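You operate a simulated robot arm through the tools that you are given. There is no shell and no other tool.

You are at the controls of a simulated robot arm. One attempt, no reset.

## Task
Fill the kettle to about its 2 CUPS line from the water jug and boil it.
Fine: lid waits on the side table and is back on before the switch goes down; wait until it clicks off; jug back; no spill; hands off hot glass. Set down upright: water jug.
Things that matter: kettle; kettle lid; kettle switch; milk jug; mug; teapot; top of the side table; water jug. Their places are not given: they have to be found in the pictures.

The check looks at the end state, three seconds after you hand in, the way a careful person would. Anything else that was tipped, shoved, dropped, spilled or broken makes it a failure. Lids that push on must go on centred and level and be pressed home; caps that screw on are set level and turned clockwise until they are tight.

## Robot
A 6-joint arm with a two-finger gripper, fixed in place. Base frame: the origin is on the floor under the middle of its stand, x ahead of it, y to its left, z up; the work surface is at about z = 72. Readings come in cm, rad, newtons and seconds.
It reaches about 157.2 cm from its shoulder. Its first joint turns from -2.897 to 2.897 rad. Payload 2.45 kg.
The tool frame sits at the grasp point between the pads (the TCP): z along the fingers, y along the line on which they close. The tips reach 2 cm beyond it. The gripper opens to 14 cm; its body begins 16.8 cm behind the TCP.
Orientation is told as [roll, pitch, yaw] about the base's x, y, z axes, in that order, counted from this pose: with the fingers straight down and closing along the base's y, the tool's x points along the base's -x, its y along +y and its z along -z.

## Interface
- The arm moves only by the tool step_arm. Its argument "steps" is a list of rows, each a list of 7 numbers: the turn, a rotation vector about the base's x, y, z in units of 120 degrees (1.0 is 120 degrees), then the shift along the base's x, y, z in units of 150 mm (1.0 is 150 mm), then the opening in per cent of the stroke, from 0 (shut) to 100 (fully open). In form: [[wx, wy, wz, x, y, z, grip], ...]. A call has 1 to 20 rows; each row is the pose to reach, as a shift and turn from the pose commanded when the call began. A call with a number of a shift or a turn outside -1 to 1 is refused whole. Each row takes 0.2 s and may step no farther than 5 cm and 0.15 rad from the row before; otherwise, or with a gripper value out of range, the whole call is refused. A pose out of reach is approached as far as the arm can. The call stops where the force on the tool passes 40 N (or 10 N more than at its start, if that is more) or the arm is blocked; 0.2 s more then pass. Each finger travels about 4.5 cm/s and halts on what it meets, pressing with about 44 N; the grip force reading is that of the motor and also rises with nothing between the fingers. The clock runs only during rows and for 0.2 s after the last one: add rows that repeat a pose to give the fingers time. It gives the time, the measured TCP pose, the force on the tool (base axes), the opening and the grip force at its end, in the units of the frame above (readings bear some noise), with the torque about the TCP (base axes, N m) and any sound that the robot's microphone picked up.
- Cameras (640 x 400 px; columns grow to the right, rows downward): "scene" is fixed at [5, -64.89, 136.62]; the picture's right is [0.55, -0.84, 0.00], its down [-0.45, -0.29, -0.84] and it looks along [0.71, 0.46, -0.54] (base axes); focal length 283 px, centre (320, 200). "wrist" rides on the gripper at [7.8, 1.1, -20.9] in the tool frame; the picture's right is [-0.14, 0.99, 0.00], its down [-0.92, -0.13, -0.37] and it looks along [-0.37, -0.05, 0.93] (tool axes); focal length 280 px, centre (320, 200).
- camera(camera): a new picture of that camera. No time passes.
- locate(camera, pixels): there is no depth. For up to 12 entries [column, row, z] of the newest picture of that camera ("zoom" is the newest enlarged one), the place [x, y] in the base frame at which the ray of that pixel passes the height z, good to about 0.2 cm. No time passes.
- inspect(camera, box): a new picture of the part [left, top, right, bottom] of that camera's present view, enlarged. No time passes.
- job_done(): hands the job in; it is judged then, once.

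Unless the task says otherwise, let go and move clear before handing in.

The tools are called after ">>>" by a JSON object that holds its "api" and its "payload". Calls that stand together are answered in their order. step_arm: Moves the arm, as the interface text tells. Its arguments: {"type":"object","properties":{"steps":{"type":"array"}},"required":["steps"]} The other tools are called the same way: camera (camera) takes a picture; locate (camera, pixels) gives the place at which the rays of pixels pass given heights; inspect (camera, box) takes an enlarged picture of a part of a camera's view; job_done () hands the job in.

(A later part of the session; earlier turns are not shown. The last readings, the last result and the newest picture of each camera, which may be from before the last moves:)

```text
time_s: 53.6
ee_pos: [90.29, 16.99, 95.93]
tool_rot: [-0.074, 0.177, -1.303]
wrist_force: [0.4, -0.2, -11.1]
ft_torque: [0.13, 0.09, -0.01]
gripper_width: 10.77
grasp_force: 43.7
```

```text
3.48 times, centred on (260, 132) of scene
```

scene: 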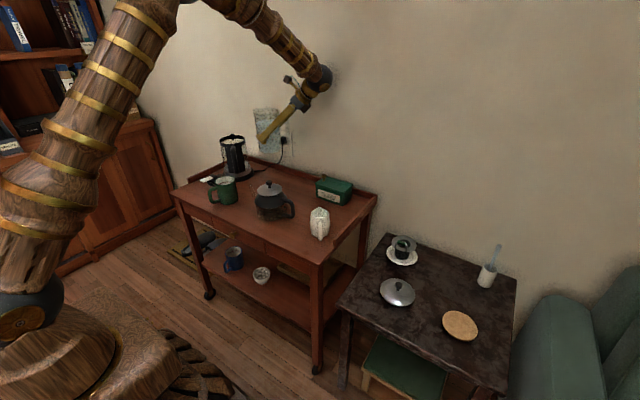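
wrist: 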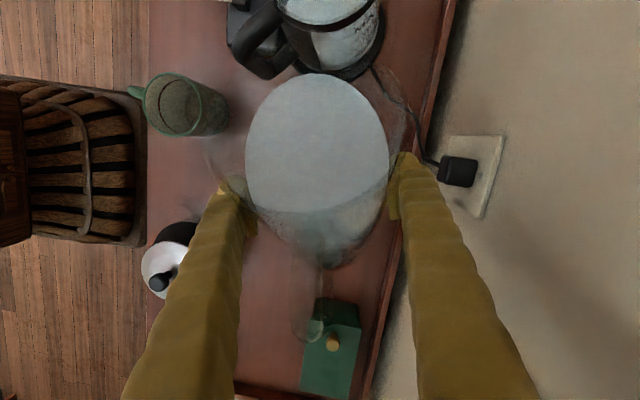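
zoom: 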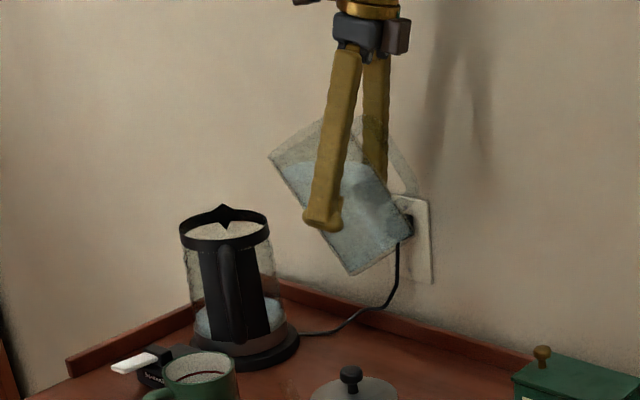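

The jug tilted rigidly and the water stays inside (weight still 11.1 N). I'll zoom in to see how close the water is to the lip.

>>> {"api": "inspect", "payload": {"camera": "scene", "box": [270, 100, 330, 160]}}

>>> {"api": "inspect", "payload": {"camera": "wrist", "box": [200, 0, 440, 240]}}

```text
6.67 times, centred on (300, 130) of scene
```

zoom: 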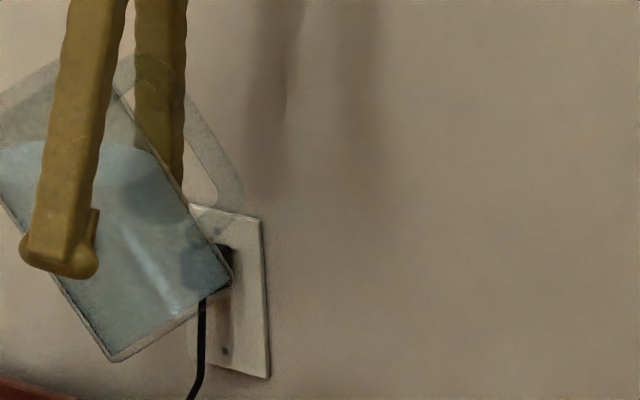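

```text
1.67 times, centred on (320, 120) of wrist
```

zoom: 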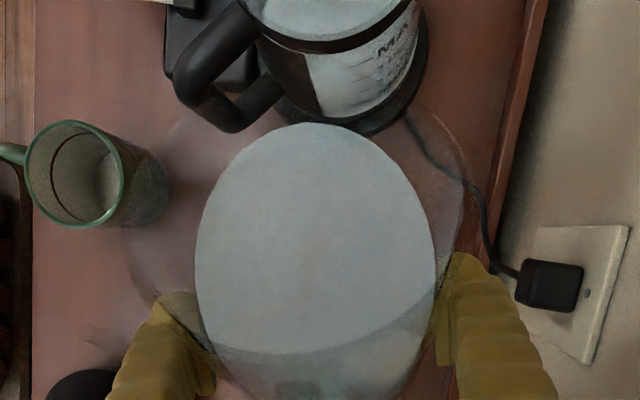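

>>> {"api": "inspect", "payload": {"camera": "scene", "box": [255, 100, 315, 160]}}

>>> {"api": "inspect", "payload": {"camera": "wrist", "box": [250, 20, 430, 170]}}

```text
6.67 times, centred on (285, 130) of scene
```

zoom: 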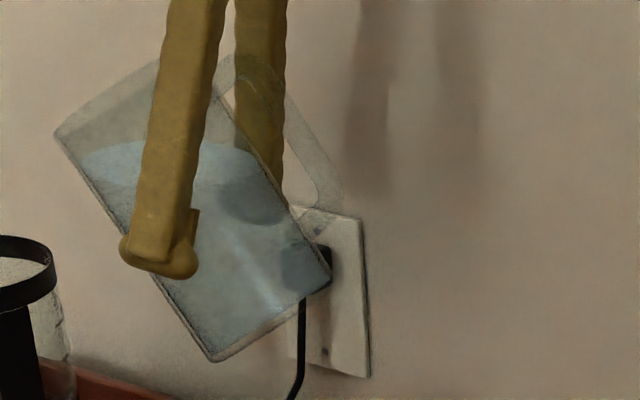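

```text
2.67 times, centred on (340, 95) of wrist
```

zoom: 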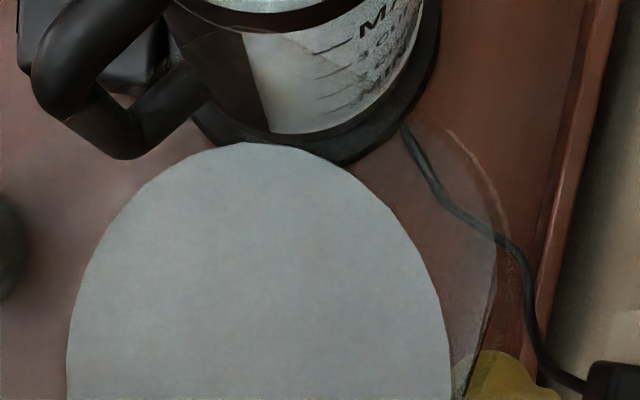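

The waterline is about 2.4 cm short of the lip (zoom (55,132) versus (82,160)), so flow should begin near 44–50°. I'll bring the lip over the kettle opening at this angle.

>>> {"api": "step_arm", "payload": {"steps": [[0, 0, 0, -0.01, 0.04, -0.01, 50], [0, 0, 0, -0.025, 0.12, -0.03, 50], [0, 0, 0, -0.045, 0.21, -0.055, 50], [0, 0, 0, -0.065, 0.3, -0.08, 50], [0, 0, 0, -0.08, 0.38, -0.105, 50], [0, 0, 0, -0.09, 0.43, -0.12, 50], [0, 0, 0, -0.093, 0.44, -0.127, 50], [0, 0, 0, -0.093, 0.44, -0.127, 50]]}}

>>> {"api": "camera", "payload": {"camera": "wrist"}}

>>> {"api": "inspect", "payload": {"camera": "scene", "box": [200, 75, 320, 190]}}

>>> {"api": "inspect", "payload": {"camera": "scene", "box": [215, 110, 285, 180]}}

```text
time_s: 55.4
ee_pos: [88.94, 23.47, 93.98]
tool_rot: [-0.075, 0.175, -1.302]
wrist_force: [0.6, -0.5, -11.0]
ft_torque: [0.12, 0.05, 0.01]
gripper_width: 10.77
grasp_force: 44.1
```

```text
taken
```

wrist: 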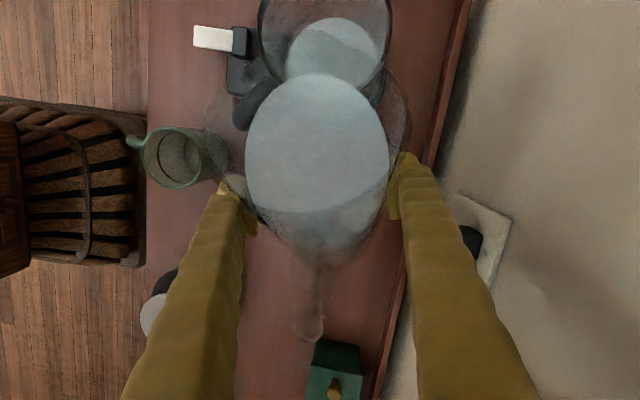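

```text
3.48 times, centred on (260, 132) of scene
```

zoom: 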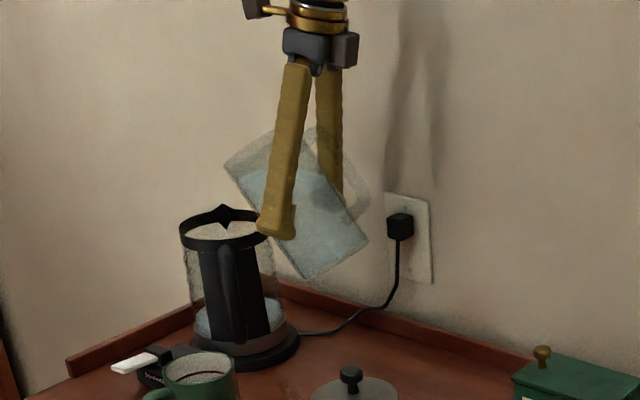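

```text
5.71 times, centred on (250, 145) of scene
```

zoom: 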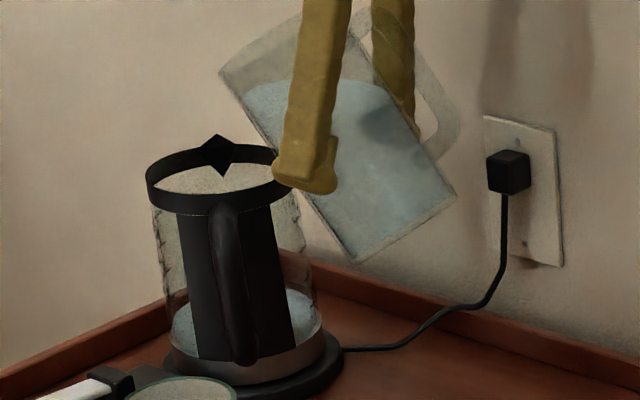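

The lip is over the opening and I can see the kettle's water surface through the ring at wrist (333,55). I'll zoom in to check lip alignment.

>>> {"api": "inspect", "payload": {"camera": "wrist", "box": [240, 0, 420, 130]}}

>>> {"api": "locate", "payload": {"camera": "wrist", "pixels": [[333, 55, 76], [333, 55, 77], [333, 55, 78], [380, 55, 77], [258, 15, 89.5], [391, 25, 89.5]]}}

```text
3.08 times, centred on (330, 65) of wrist
```

zoom: 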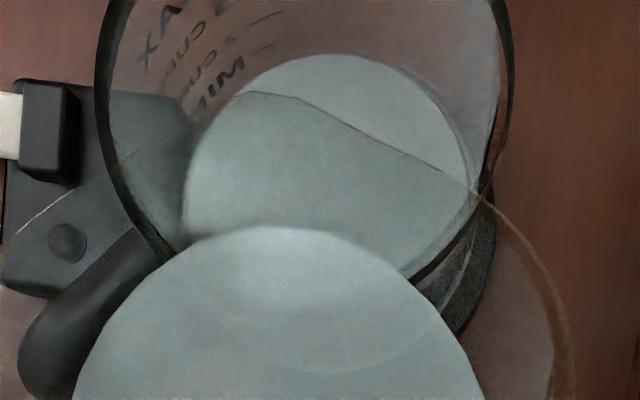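

```text
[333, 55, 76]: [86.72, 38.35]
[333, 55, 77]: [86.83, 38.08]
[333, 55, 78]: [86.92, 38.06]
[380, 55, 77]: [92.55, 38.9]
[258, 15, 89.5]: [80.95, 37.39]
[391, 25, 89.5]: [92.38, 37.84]
```

The rim's pointed lip apex shows at zoom (275,93), i.e. wrist (316,30). I'll locate it at its height.

>>> {"api": "locate", "payload": {"camera": "wrist", "pixels": [[316, 30.5, 97], [316, 30.5, 98.4], [316, 30.5, 100], [382, 63, 98.4], [412, 125, 98.4]]}}

>>> {"api": "locate", "payload": {"camera": "scene", "pixels": [[238.8, 123.2, 97], [238.8, 123.2, 98.4], [238.8, 123.2, 100]]}}

```text
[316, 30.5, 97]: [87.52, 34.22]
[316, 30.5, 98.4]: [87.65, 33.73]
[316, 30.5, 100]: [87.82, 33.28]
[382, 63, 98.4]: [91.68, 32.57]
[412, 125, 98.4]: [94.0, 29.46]
```

```text
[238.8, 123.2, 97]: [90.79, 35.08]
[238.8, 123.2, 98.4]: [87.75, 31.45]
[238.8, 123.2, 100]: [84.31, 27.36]
```

The lip is at about (87.6, 33.8, 98), 3 cm on the near side of the kettle axis and well inside the ring. I'll tilt in small steps, watching the weight.

>>> {"api": "step_arm", "payload": {"steps": [[-0.0082, -0.0015, 0, 0, 0, 0, 50], [-0.0164, -0.0029, 0, 0, 0, 0, 50], [-0.0246, -0.0044, 0, 0, 0, 0, 50], [-0.0328, -0.0058, 0, 0, 0, 0, 50], [-0.041, -0.0073, 0, 0, 0, 0, 50], [-0.0492, -0.0087, 0, 0, 0, 0, 50], [-0.0492, -0.0087, 0, 0, 0, 0, 50], [-0.0492, -0.0087, 0, 0, 0, 0, 50]]}}

>>> {"api": "inspect", "payload": {"camera": "wrist", "box": [240, 0, 420, 130]}}

>>> {"api": "inspect", "payload": {"camera": "scene", "box": [215, 110, 285, 180]}}

```text
time_s: 57.2
ee_pos: [88.95, 23.43, 94.06]
tool_rot: [-0.084, 0.072, -1.303]
wrist_force: [-0.5, 0.4, -11.5]
ft_torque: [0.17, 0.03, 0.01]
gripper_width: 10.77
grasp_force: 44.3
```

```text
3.08 times, centred on (330, 65) of wrist
```

zoom: 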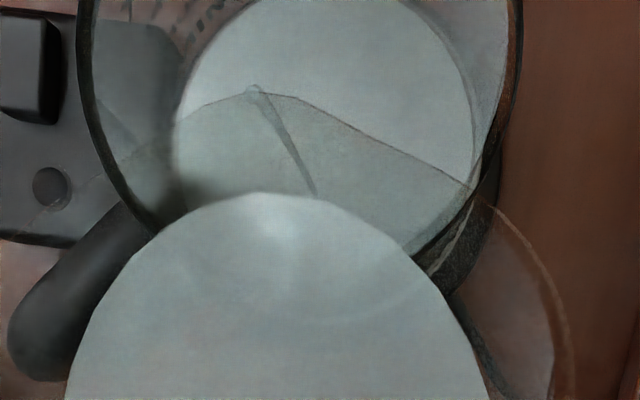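

```text
5.71 times, centred on (250, 145) of scene
```

zoom: 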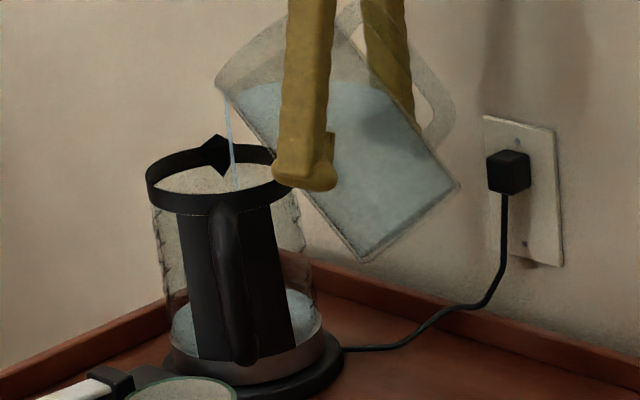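

A thin stream is already falling from the lip (scene zoom (228,100)→(236,190)) into the middle of the kettle. I'll hold this angle and watch the flow.

>>> {"api": "step_arm", "payload": {"steps": [[0, 0, 0, 0, 0, 0, 50], [0, 0, 0, 0, 0, 0, 50], [0, 0, 0, 0, 0, 0, 50], [0, 0, 0, 0, 0, 0, 50]]}}

>>> {"api": "inspect", "payload": {"camera": "scene", "box": [215, 110, 285, 180]}}

>>> {"api": "inspect", "payload": {"camera": "wrist", "box": [240, 0, 420, 130]}}

```text
time_s: 58.2
ee_pos: [89.03, 23.53, 94.08]
tool_rot: [-0.083, 0.071, -1.304]
wrist_force: [-0.4, -0.1, -11.4]
ft_torque: [0.1, 0.04, -0.01]
gripper_width: 10.74
grasp_force: 43.7
```

```text
5.71 times, centred on (250, 145) of scene
```

zoom: 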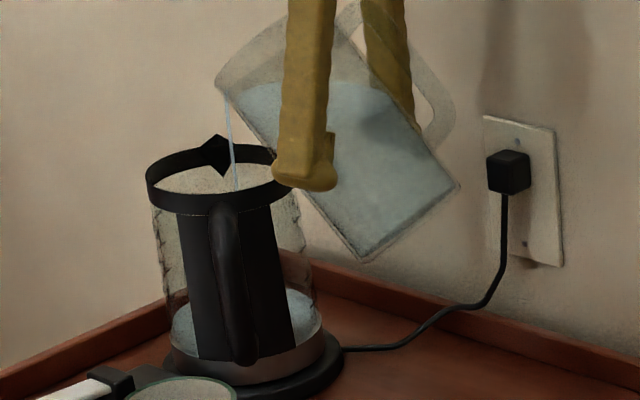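

```text
3.08 times, centred on (330, 65) of wrist
```

zoom: 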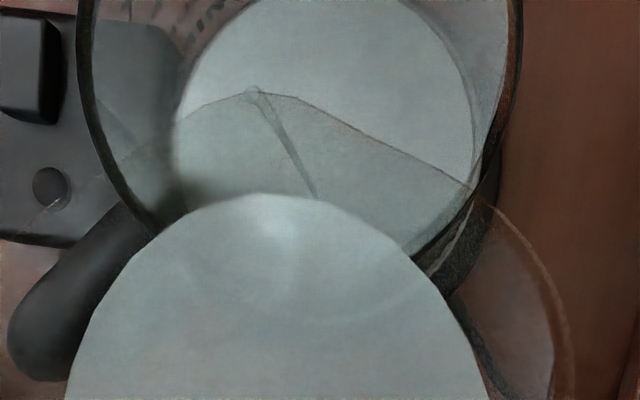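

The flow is a thin trickle at 41° with no visible splash. I'll tilt 3° more and hold.

>>> {"api": "step_arm", "payload": {"steps": [[-0.0082, -0.0015, 0, 0, 0, 0, 50], [-0.0164, -0.0029, 0, 0, 0, 0, 50], [-0.0246, -0.0044, 0, 0, 0, 0, 50], [-0.0246, -0.0044, 0, 0, 0, 0, 50], [-0.0246, -0.0044, 0, 0, 0, 0, 50]]}}

>>> {"api": "inspect", "payload": {"camera": "scene", "box": [215, 110, 285, 180]}}

>>> {"api": "inspect", "payload": {"camera": "scene", "box": [238, 145, 258, 175]}}

>>> {"api": "inspect", "payload": {"camera": "wrist", "box": [240, 0, 420, 130]}}

```text
time_s: 59.4
ee_pos: [89.13, 23.42, 93.97]
tool_rot: [-0.089, 0.02, -1.304]
wrist_force: [0.3, 1.1, -10.6]
ft_torque: [0.13, 0.07, -0.01]
gripper_width: 10.74
grasp_force: 43.6
```

```text
5.71 times, centred on (250, 145) of scene
```

zoom: 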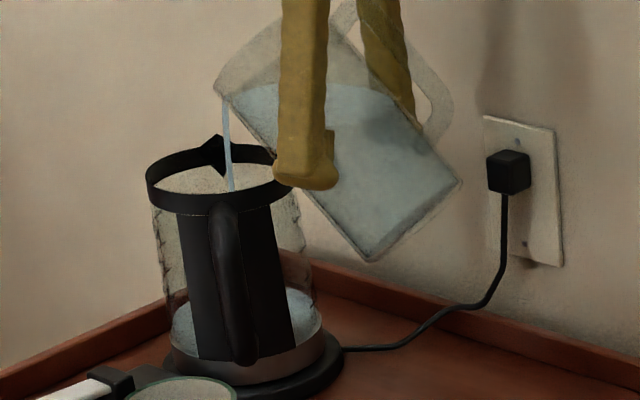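

```text
13.33 times, centred on (248, 160) of scene
```

zoom: 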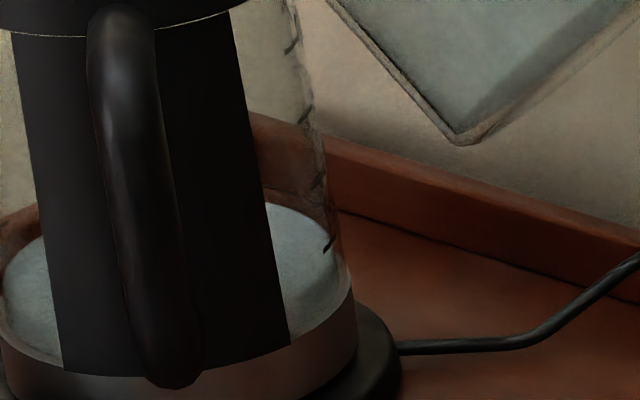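

```text
3.08 times, centred on (330, 65) of wrist
```

zoom: 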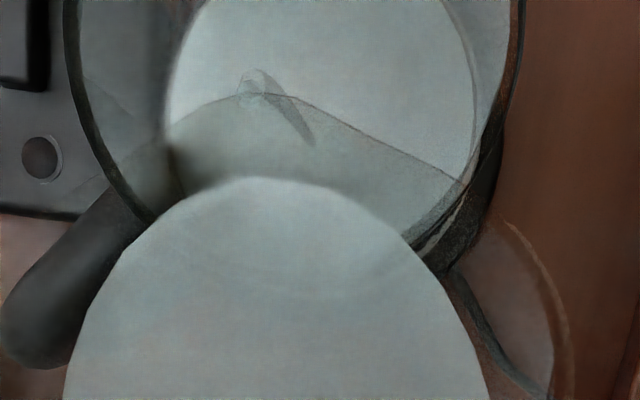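

The stream is thicker and lands well inside; the kettle's back edge has risen slightly (zoom row 207 to 203). I'll hold at 44° and measure the rate.

>>> {"api": "step_arm", "payload": {"steps": [[0, 0, 0, 0, 0, 0, 50], [0, 0, 0, 0, 0, 0, 50], [0, 0, 0, 0, 0, 0, 50], [0, 0, 0, 0, 0, 0, 50], [0, 0, 0, 0, 0, 0, 50], [0, 0, 0, 0, 0, 0, 50], [0, 0, 0, 0, 0, 0, 50]]}}

>>> {"api": "inspect", "payload": {"camera": "scene", "box": [238, 145, 258, 175]}}

>>> {"api": "inspect", "payload": {"camera": "scene", "box": [215, 110, 285, 180]}}

>>> {"api": "inspect", "payload": {"camera": "wrist", "box": [240, 0, 420, 130]}}

```text
time_s: 61.0
ee_pos: [88.99, 23.49, 94.01]
tool_rot: [-0.089, 0.017, -1.303]
wrist_force: [0.0, 0.0, -10.5]
ft_torque: [0.1, 0.03, 0.03]
gripper_width: 10.75
grasp_force: 44.6
```

```text
13.33 times, centred on (248, 160) of scene
```

zoom: 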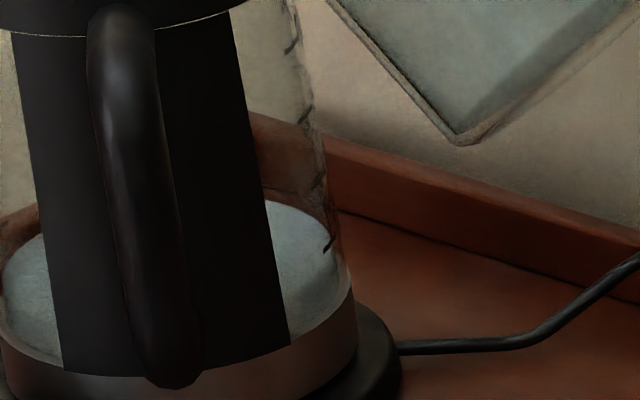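

```text
5.71 times, centred on (250, 145) of scene
```

zoom: 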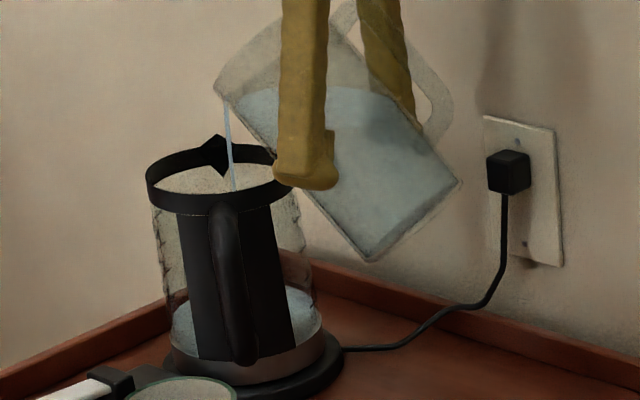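

```text
3.08 times, centred on (330, 65) of wrist
```

zoom: 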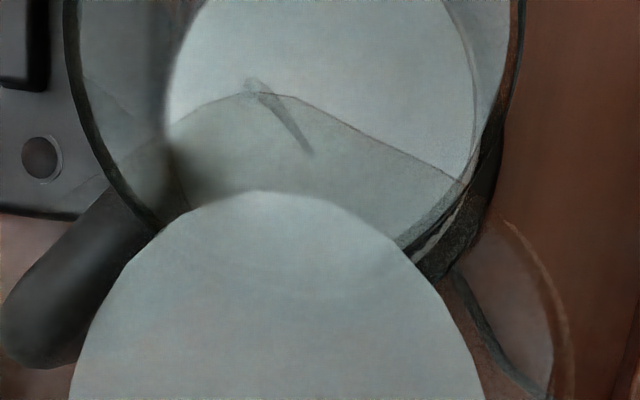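

The level is rising slowly, and by my estimate it is still well below MIN, so roughly 400 ml is needed. I'll keep tilting in 4° stages, checking where the stream lands.

>>> {"api": "step_arm", "payload": {"steps": [[-0.0082, -0.0015, 0, 0, 0, 0, 50], [-0.0164, -0.0029, 0, 0, 0, 0.005, 50], [-0.0246, -0.0044, 0, 0, 0, 0.01, 50], [-0.0328, -0.0058, 0, 0, 0, 0.015, 50], [-0.0328, -0.0058, 0, 0, 0, 0.02, 50], [-0.0328, -0.0058, 0, 0, 0, 0.02, 50], [-0.0328, -0.0058, 0, 0, 0, 0.02, 50]]}}

>>> {"api": "inspect", "payload": {"camera": "scene", "box": [215, 110, 285, 180]}}

>>> {"api": "inspect", "payload": {"camera": "wrist", "box": [240, 0, 420, 130]}}

>>> {"api": "inspect", "payload": {"camera": "scene", "box": [238, 145, 258, 175]}}

```text
time_s: 62.6
ee_pos: [89.06, 23.54, 94.44]
tool_rot: [-0.096, -0.047, -1.304]
wrist_force: [0.1, -0.2, -10.4]
ft_torque: [0.17, 0.04, -0.02]
gripper_width: 10.77
grasp_force: 44.1
```

```text
5.71 times, centred on (250, 145) of scene
```

zoom: 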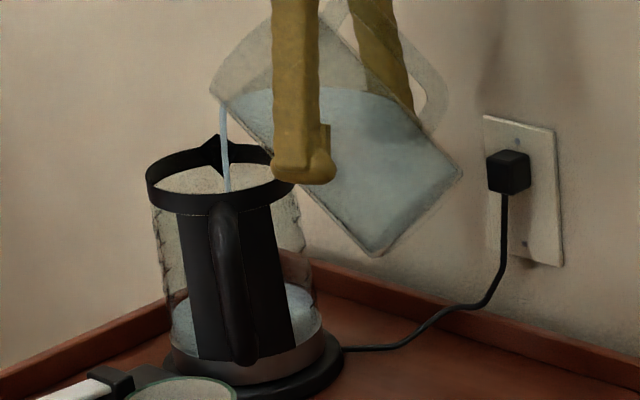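

```text
3.08 times, centred on (330, 65) of wrist
```

zoom: 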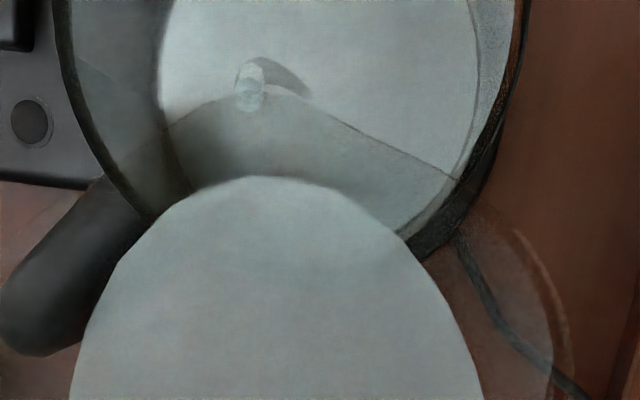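

```text
13.33 times, centred on (248, 160) of scene
```

zoom: 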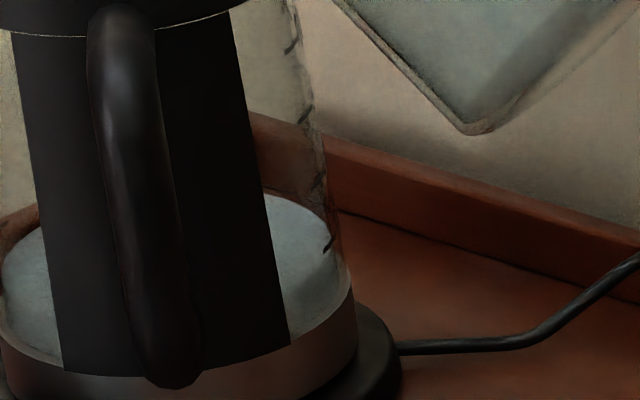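

The stream stays inside the opening and the back edge is up to about row 197. I'll continue with another 4° and a longer hold.

>>> {"api": "step_arm", "payload": {"steps": [[-0.0082, -0.0015, 0, 0, 0, 0, 50], [-0.0164, -0.0029, 0, 0, 0, 0.005, 50], [-0.0246, -0.0044, 0, 0, 0, 0.01, 50], [-0.0328, -0.0058, 0, 0, 0, 0.02, 50], [-0.0328, -0.0058, 0, 0, 0, 0.03, 50], [-0.0328, -0.0058, 0, 0, 0, 0.03, 50], [-0.0328, -0.0058, 0, 0, 0, 0.03, 50], [-0.0328, -0.0058, 0, 0, 0, 0.03, 50], [-0.0328, -0.0058, 0, 0, 0, 0.03, 50]]}}

>>> {"api": "inspect", "payload": {"camera": "scene", "box": [215, 110, 285, 180]}}

>>> {"api": "inspect", "payload": {"camera": "scene", "box": [238, 145, 258, 175]}}

>>> {"api": "camera", "payload": {"camera": "wrist"}}

```text
time_s: 64.6
ee_pos: [89.03, 23.36, 94.75]
tool_rot: [-0.1, -0.119, -1.303]
wrist_force: [0.4, -0.2, -10.8]
ft_torque: [0.11, 0.03, 0.0]
gripper_width: 10.73
grasp_force: 43.6
```

```text
5.71 times, centred on (250, 145) of scene
```

zoom: 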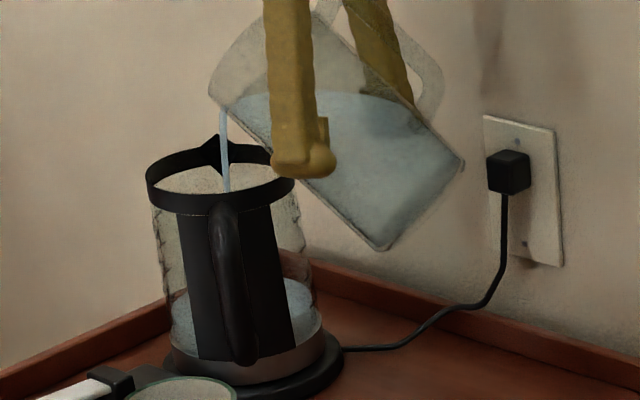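

```text
13.33 times, centred on (248, 160) of scene
```

zoom: 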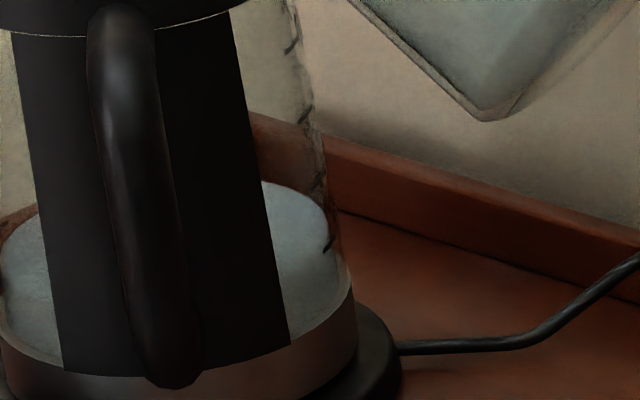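

```text
taken
```

wrist: 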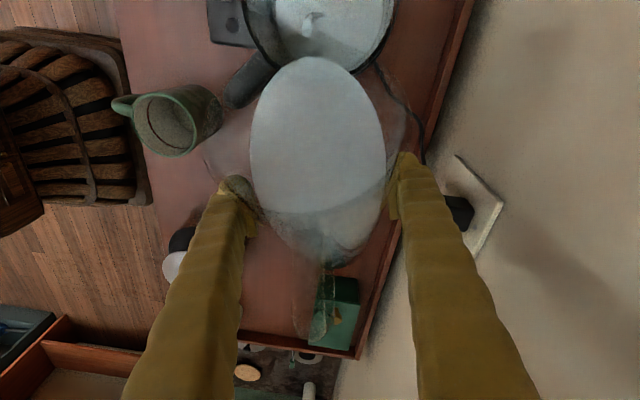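

The back edge rises steadily (row 185 now) and the stream is well inside. I'll zoom further on the near waterline by the ticks to calibrate the target.

>>> {"api": "inspect", "payload": {"camera": "scene", "box": [243, 150, 255, 170]}}

>>> {"api": "inspect", "payload": {"camera": "wrist", "box": [230, 0, 410, 90]}}

```text
16.00 times, centred on (249, 160) of scene
```

zoom: 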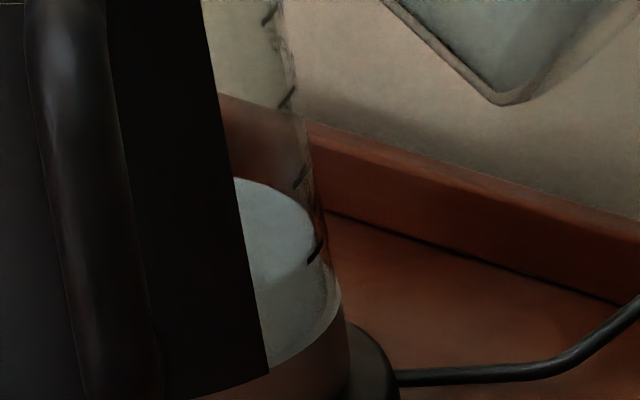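

```text
3.56 times, centred on (320, 45) of wrist
```

zoom: 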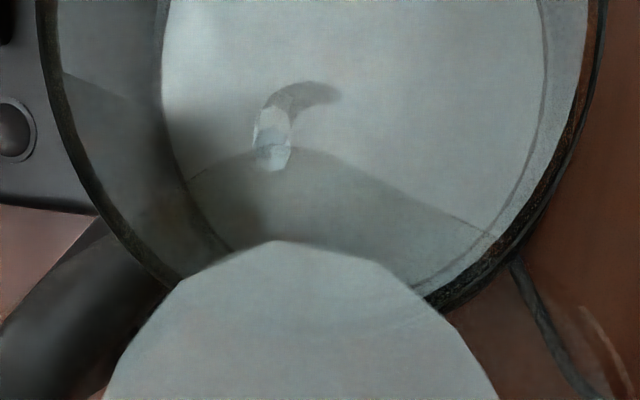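

The near waterline is now just under the MIN tick (zoom (315,250)), so about 3 cm of rise remains to the 2 CUPS tick. I'll continue tilting in stages, raising slightly to keep the lip clear.

>>> {"api": "step_arm", "payload": {"steps": [[-0.0082, -0.0015, 0, 0, 0, 0.01, 50], [-0.0164, -0.0029, 0, 0, 0, 0.02, 50], [-0.0246, -0.0044, 0, 0, 0, 0.03, 50], [-0.0328, -0.0058, 0, 0, 0, 0.04, 50], [-0.0328, -0.0058, 0, 0, 0, 0.04, 50], [-0.0328, -0.0058, 0, 0, 0, 0.04, 50], [-0.0328, -0.0058, 0, 0, 0, 0.04, 50], [-0.0328, -0.0058, 0, 0, 0, 0.04, 50], [-0.0328, -0.0058, 0, 0, 0, 0.04, 50]]}}

>>> {"api": "inspect", "payload": {"camera": "scene", "box": [215, 110, 285, 180]}}

>>> {"api": "inspect", "payload": {"camera": "scene", "box": [243, 150, 255, 170]}}

>>> {"api": "inspect", "payload": {"camera": "wrist", "box": [230, 0, 410, 90]}}

```text
time_s: 66.6
ee_pos: [88.92, 23.42, 95.36]
tool_rot: [-0.108, -0.189, -1.303]
wrist_force: [-0.6, 0.5, -9.6]
ft_torque: [0.09, 0.03, -0.03]
gripper_width: 10.75
grasp_force: 43.3
```

```text
5.71 times, centred on (250, 145) of scene
```

zoom: 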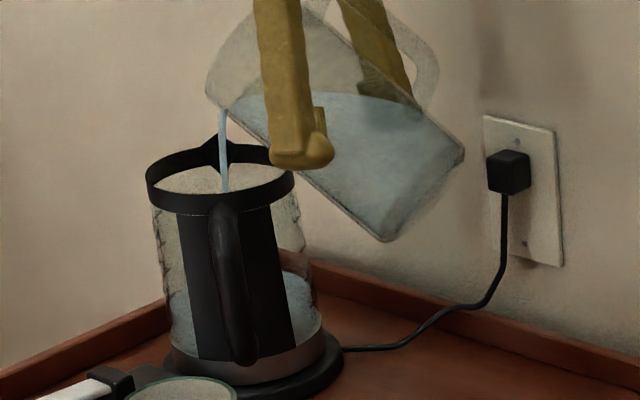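

```text
16.00 times, centred on (249, 160) of scene
```

zoom: 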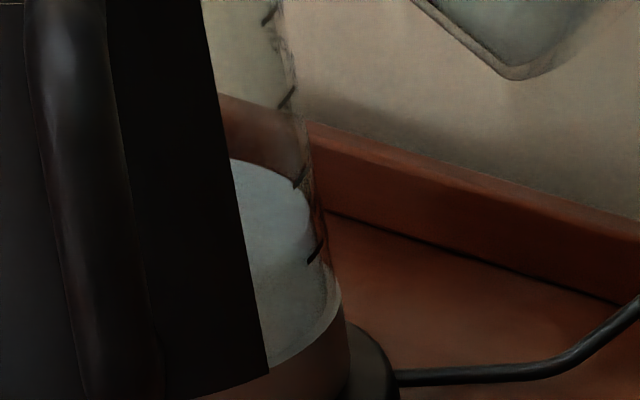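

```text
3.56 times, centred on (320, 45) of wrist
```

zoom: 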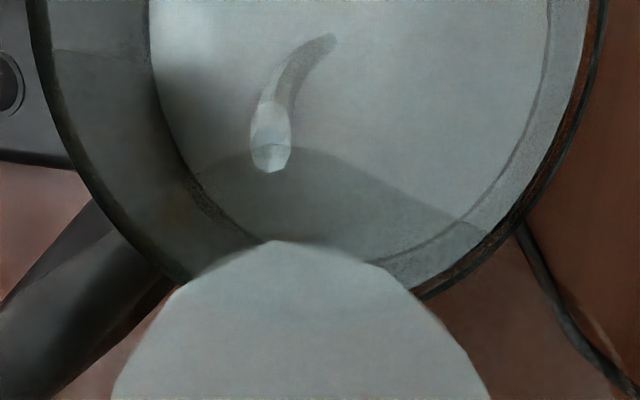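

The back edge rose another 18 px (row 160), with the level now a little over MIN and the stream centred. I'll continue with the next 4°.

>>> {"api": "step_arm", "payload": {"steps": [[-0.0082, -0.0015, 0, 0, 0, 0.01, 50], [-0.0164, -0.0029, 0, 0, 0, 0.02, 50], [-0.0246, -0.0044, 0, 0, 0, 0.03, 50], [-0.0328, -0.0058, 0, 0, 0, 0.04, 50], [-0.0328, -0.0058, 0, 0, 0, 0.05, 50], [-0.0328, -0.0058, 0, 0, 0, 0.05, 50], [-0.0328, -0.0058, 0, 0, 0, 0.05, 50], [-0.0328, -0.0058, 0, 0, 0, 0.05, 50], [-0.0328, -0.0058, 0, 0, 0, 0.05, 50]]}}

>>> {"api": "inspect", "payload": {"camera": "scene", "box": [215, 110, 285, 180]}}

>>> {"api": "inspect", "payload": {"camera": "scene", "box": [243, 150, 255, 170]}}

>>> {"api": "inspect", "payload": {"camera": "wrist", "box": [230, 0, 410, 90]}}

```text
time_s: 68.6
ee_pos: [89.0, 23.43, 96.07]
tool_rot: [-0.115, -0.256, -1.301]
wrist_force: [-0.1, -0.6, -9.6]
ft_torque: [0.08, 0.03, 0.01]
gripper_width: 10.72
grasp_force: 44.6
```

```text
5.71 times, centred on (250, 145) of scene
```

zoom: 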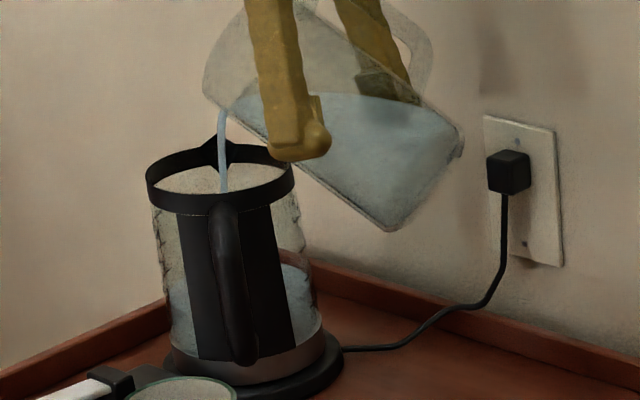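

```text
16.00 times, centred on (249, 160) of scene
```

zoom: 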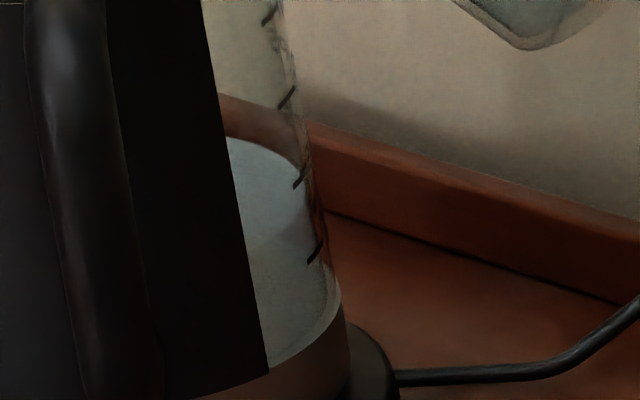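

```text
3.56 times, centred on (320, 45) of wrist
```

zoom: 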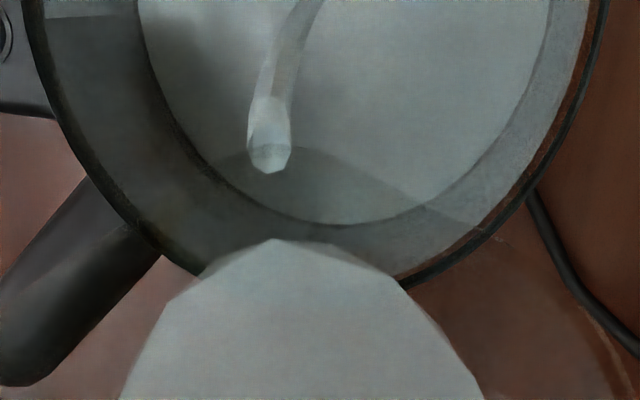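

The back edge is at row 140 now, against a target near row 88, so roughly 190 ml remains. I'll take the next 4° stage.

>>> {"api": "step_arm", "payload": {"steps": [[-0.0082, -0.0015, 0, 0, 0, 0.01, 50], [-0.0164, -0.0029, 0, 0, 0, 0.02, 50], [-0.0246, -0.0044, 0, 0, 0, 0.03, 50], [-0.0328, -0.0058, 0, 0, 0, 0.04, 50], [-0.0328, -0.0058, 0, 0, 0, 0.05, 50], [-0.0328, -0.0058, 0, 0, 0, 0.05, 50], [-0.0328, -0.0058, 0, 0, 0, 0.05, 50], [-0.0328, -0.0058, 0, 0, 0, 0.05, 50], [-0.0328, -0.0058, 0, 0, 0, 0.05, 50]]}}

>>> {"api": "inspect", "payload": {"camera": "scene", "box": [215, 110, 285, 180]}}

>>> {"api": "inspect", "payload": {"camera": "scene", "box": [243, 150, 255, 170]}}

>>> {"api": "inspect", "payload": {"camera": "wrist", "box": [230, 0, 410, 90]}}

```text
time_s: 70.6
ee_pos: [89.0, 23.4, 96.69]
tool_rot: [-0.12, -0.329, -1.299]
wrist_force: [0.0, 0.0, -8.5]
ft_torque: [0.08, 0.04, -0.02]
gripper_width: 10.73
grasp_force: 44.2
```

```text
5.71 times, centred on (250, 145) of scene
```

zoom: 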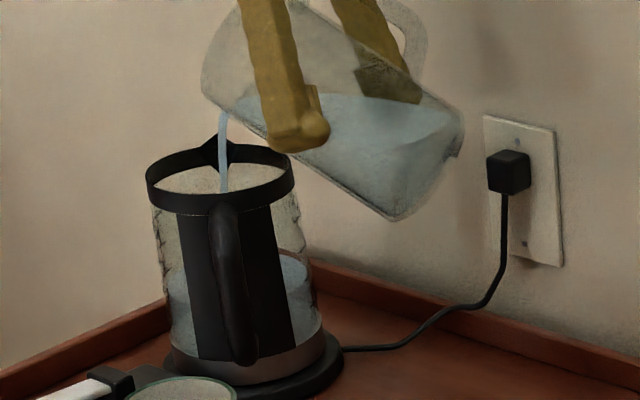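

```text
16.00 times, centred on (249, 160) of scene
```

zoom: 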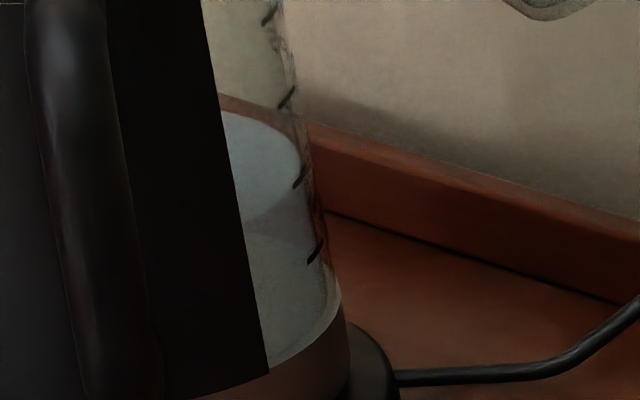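

```text
3.56 times, centred on (320, 45) of wrist
```

zoom: 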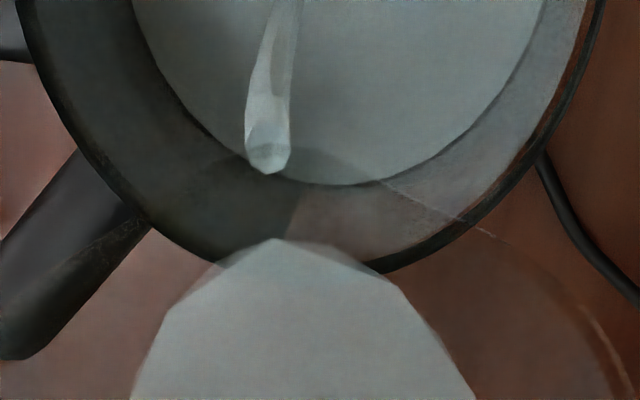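

The level is getting close, so I'll zoom in on the near waterline against the 2 CUPS tick before continuing.

>>> {"api": "inspect", "payload": {"camera": "scene", "box": [243, 153, 251, 166]}}

>>> {"api": "inspect", "payload": {"camera": "scene", "box": [220, 150, 234, 174]}}

```text
16.00 times, centred on (247, 160) of scene
```

zoom: 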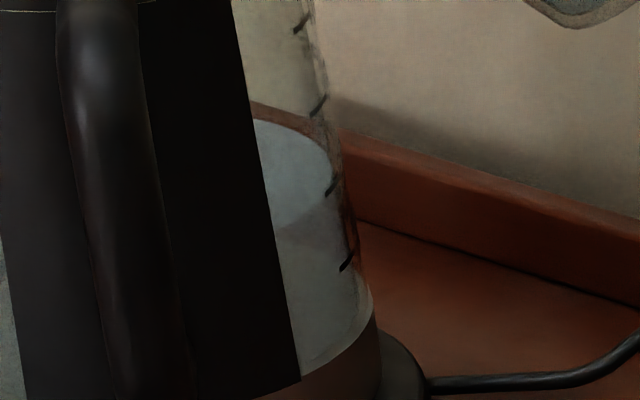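

```text
16.00 times, centred on (227, 162) of scene
```

zoom: 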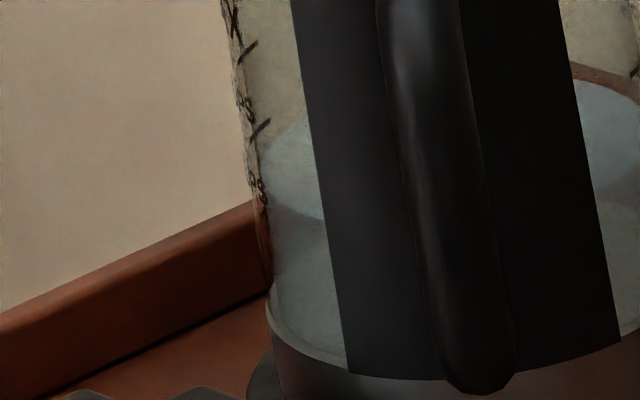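

The near waterline now meets the 2 CUPS tick's lower end (zoom (327,197)), within a few millimetres. I'll tilt back to stop the flow and judge the level properly.

>>> {"api": "step_arm", "payload": {"steps": [[0.0369, 0.0065, 0, 0, 0, 0, 50], [0.0739, 0.0131, 0, 0, 0, 0, 50], [0.1108, 0.0196, 0, 0, 0, 0, 50], [0.1313, 0.0232, 0, 0, 0, 0, 50], [0.1477, 0.0261, 0, 0, 0, 0, 50], [0.1477, 0.0261, 0, 0, 0, 0, 50]]}}

>>> {"api": "inspect", "payload": {"camera": "scene", "box": [215, 110, 285, 180]}}

>>> {"api": "inspect", "payload": {"camera": "scene", "box": [243, 153, 251, 166]}}

>>> {"api": "camera", "payload": {"camera": "wrist"}}

```text
time_s: 72.0
ee_pos: [89.01, 23.61, 96.86]
tool_rot: [-0.09, -0.015, -1.303]
wrist_force: [-0.6, -0.2, -7.3]
ft_torque: [0.06, 0.04, -0.01]
gripper_width: 10.73
grasp_force: 44.0
```

```text
5.71 times, centred on (250, 145) of scene
```

zoom: 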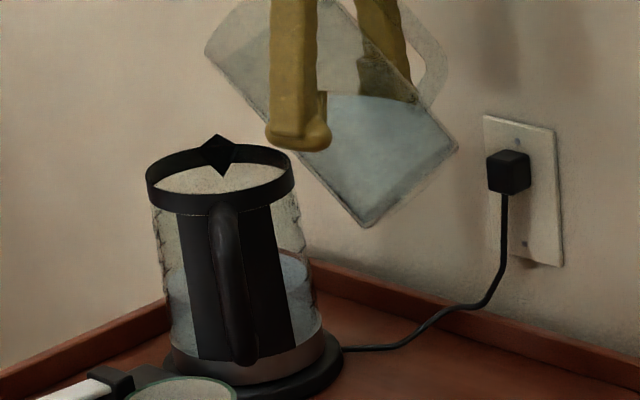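

```text
16.00 times, centred on (247, 160) of scene
```

zoom: 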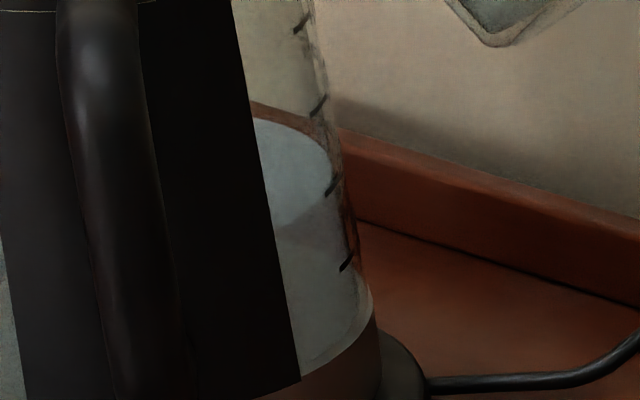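

```text
taken
```

wrist: 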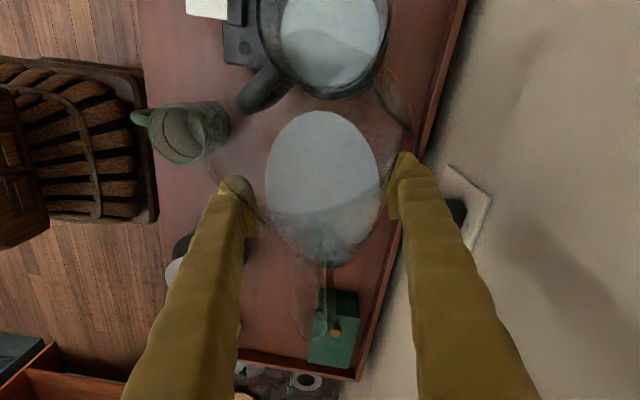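

The stream has stopped. I'll look at the level from the wrist view too.

>>> {"api": "inspect", "payload": {"camera": "wrist", "box": [240, 0, 400, 110]}}

>>> {"api": "inspect", "payload": {"camera": "scene", "box": [214, 128, 258, 184]}}

```text
3.64 times, centred on (320, 55) of wrist
```

zoom: 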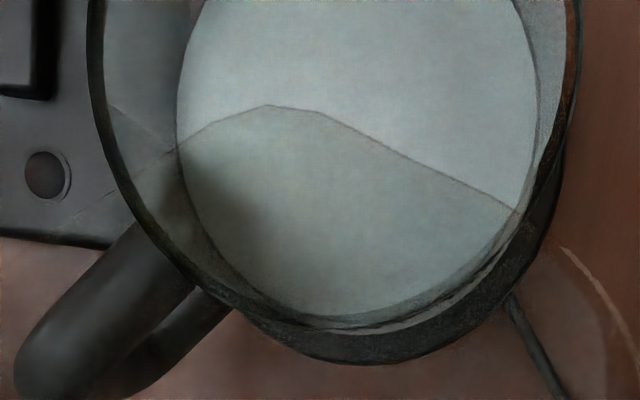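

```text
7.14 times, centred on (236, 156) of scene
```

zoom: 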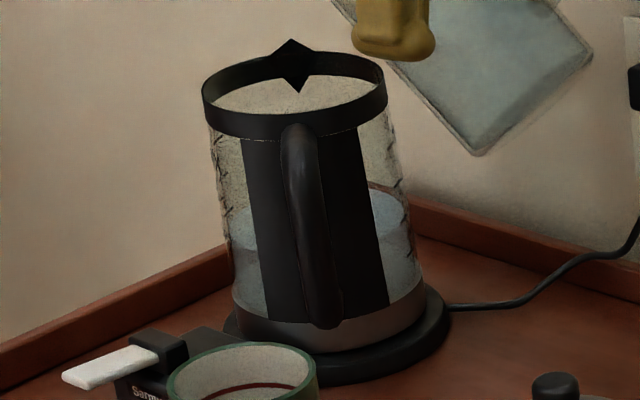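

The readings from back edge and near waterline differ by a few millimetres, so I want a clear side view. I'll back the jug away over the trolley and bring it upright so the camera can see the kettle's ticks.

>>> {"api": "step_arm", "payload": {"steps": [[0, 0, 0, 0.015, -0.07, 0, 50], [0, 0, 0, 0.035, -0.17, 0, 50], [0, 0, 0, 0.06, -0.28, 0, 50], [0, 0, 0, 0.08, -0.38, 0, 50], [0, 0, 0, 0.093, -0.44, 0, 50], [0, 0, 0, 0.093, -0.44, 0, 50]]}}

>>> {"api": "step_arm", "payload": {"steps": [[0.03, 0.0053, 0, 0, 0, 0, 50], [0.08, 0.0141, 0, 0, 0, 0, 50], [0.13, 0.023, 0, 0, 0, 0, 50], [0.18, 0.0318, 0, 0, 0, 0, 50], [0.23, 0.0406, 0, 0, 0, 0, 50], [0.28, 0.0494, 0, 0, 0, 0, 50], [0.32, 0.0565, 0, 0, 0, 0, 50], [0.355, 0.0627, 0, 0, 0, 0, 50], [0.3776, 0.0667, 0, 0, 0, 0, 50], [0.3776, 0.0667, 0, 0, 0, 0, 50]]}}

>>> {"api": "step_arm", "payload": {"steps": [[0, 0, 0, 0, -0.05, 0, 50], [0, 0, 0, 0, -0.15, 0, 50], [0, 0, 0, 0, -0.3, 0, 50], [0, 0, 0, 0, -0.45, 0, 50], [0, 0, 0, 0, -0.6, 0, 50], [0, 0, 0, 0, -0.7, 0, 50], [0, 0, 0, 0, -0.75, 0, 50], [0, 0, 0, 0, -0.75, 0, 50]]}}

>>> {"api": "camera", "payload": {"camera": "wrist"}}

>>> {"api": "camera", "payload": {"camera": "scene"}}

```text
time_s: 73.4
ee_pos: [90.19, 16.93, 96.93]
tool_rot: [-0.093, -0.017, -1.304]
wrist_force: [-0.7, 0.5, -7.9]
ft_torque: [0.09, 0.05, -0.03]
gripper_width: 10.7
grasp_force: 43.9
```

```text
time_s: 75.6
ee_pos: [90.39, 16.87, 96.86]
tool_rot: [0.002, 0.785, -1.266]
wrist_force: [-0.3, -0.7, -7.2]
ft_torque: [0.11, 0.03, 0.03]
gripper_width: 10.73
grasp_force: 44.2
```

```text
time_s: 77.4
ee_pos: [90.32, 5.65, 96.94]
tool_rot: [0.001, 0.784, -1.267]
wrist_force: [-0.6, -0.7, -7.6]
ft_torque: [0.12, 0.06, 0.01]
gripper_width: 10.71
grasp_force: 44.2
```

```text
taken
```

wrist: 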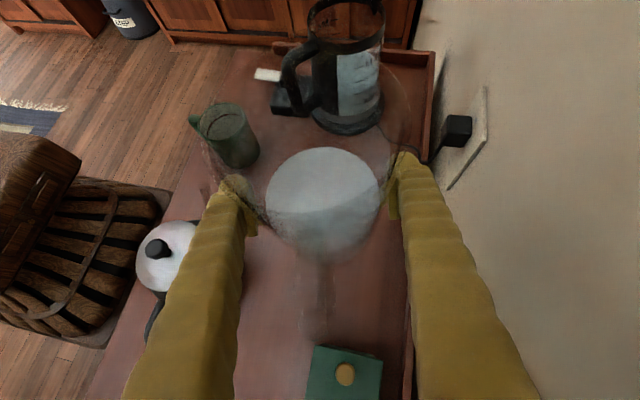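

```text
taken
```

scene: 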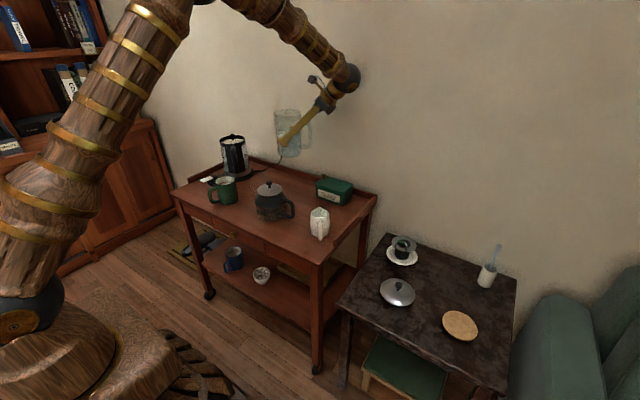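

The weight is now about 7.5 N, so about 380 ml went over. The kettle's ticks are visible at wrist (360,90), so I'll zoom in.

>>> {"api": "inspect", "payload": {"camera": "wrist", "box": [320, 30, 395, 135]}}

>>> {"api": "inspect", "payload": {"camera": "wrist", "box": [335, 40, 385, 110]}}

>>> {"api": "inspect", "payload": {"camera": "scene", "box": [243, 153, 251, 166]}}

```text
3.81 times, centred on (358, 82) of wrist
```

zoom: 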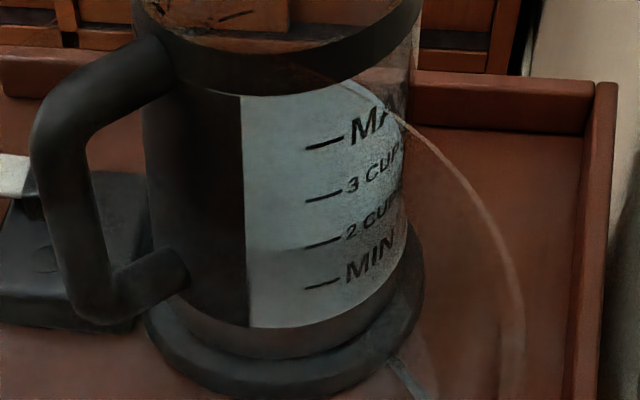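

```text
5.71 times, centred on (360, 75) of wrist
```

zoom: 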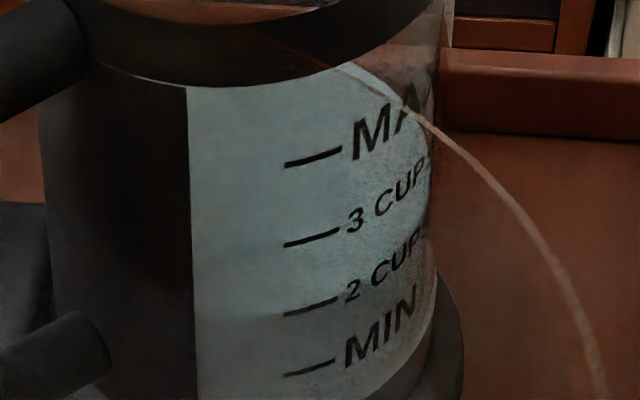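

```text
16.00 times, centred on (247, 160) of scene
```

zoom: 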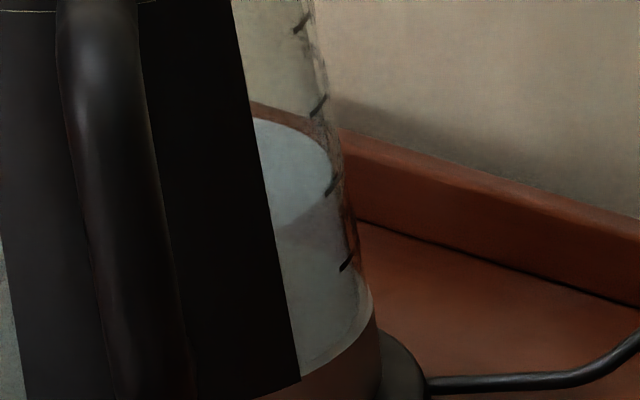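

The waterline appears to meet the 2 CUPS tick (zoom (285,313)). I'll take one tighter crop to confirm.

>>> {"api": "inspect", "payload": {"camera": "wrist", "box": [335, 80, 375, 110]}}

```text
13.33 times, centred on (355, 95) of wrist
```

zoom: 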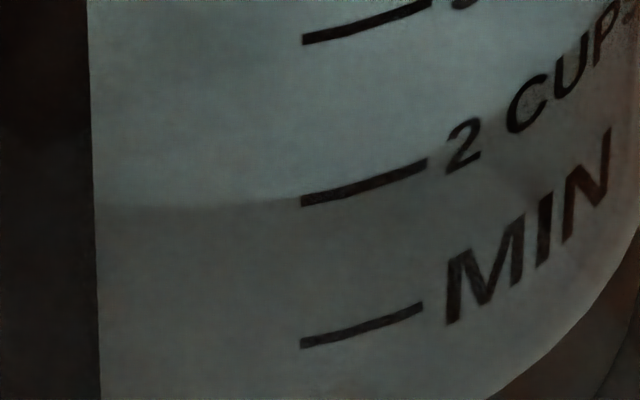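

The waterline meets the 2 CUPS tick exactly (zoom (300,201)), so the filling is done. I'll turn the jug back to its original heading and position above its spot.

>>> {"api": "step_arm", "payload": {"steps": [[0, 0, -0.03, 0.005, 0.02, 0, 50], [0, 0, -0.08, 0.01, 0.05, 0, 50], [0, 0, -0.14, 0.02, 0.09, 0, 50], [0, 0, -0.2, 0.03, 0.13, 0, 50], [0, 0, -0.26, 0.04, 0.17, 0, 50], [0, 0, -0.32, 0.05, 0.21, 0, 50], [0, 0, -0.38, 0.06, 0.25, 0, 50], [0, 0, -0.44, 0.07, 0.29, 0, 50], [0, 0, -0.5, 0.08, 0.33, 0, 50], [0, 0, -0.55, 0.085, 0.36, 0, 50], [0, 0, -0.59, 0.09, 0.38, 0, 50], [0, 0, -0.604, 0.09, 0.38, 0, 50], [0, 0, -0.604, 0.09, 0.38, 0, 50]]}}

>>> {"api": "camera", "payload": {"camera": "wrist"}}

>>> {"api": "camera", "payload": {"camera": "scene"}}

```text
time_s: 80.2
ee_pos: [91.82, 11.29, 96.8]
tool_rot: [0.002, 0.784, -2.531]
wrist_force: [0.1, 0.7, -8.4]
ft_torque: [0.05, -0.08, -0.05]
gripper_width: 10.71
grasp_force: 43.8
```

```text
taken
```

wrist: 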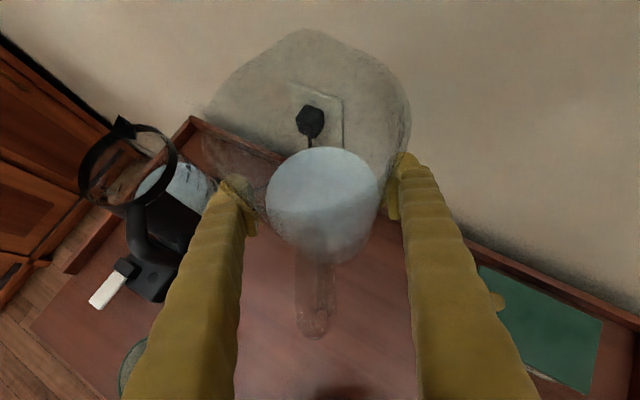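

```text
taken
```

scene: 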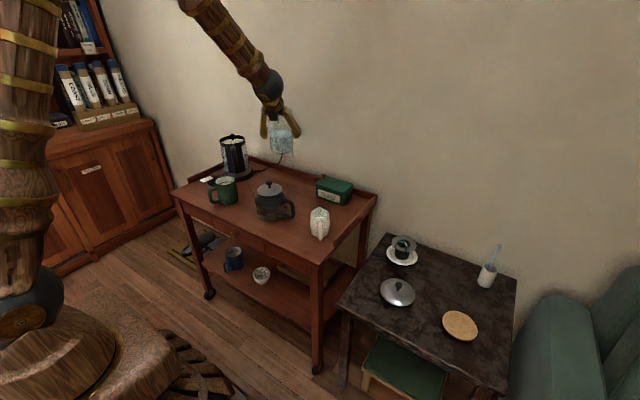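

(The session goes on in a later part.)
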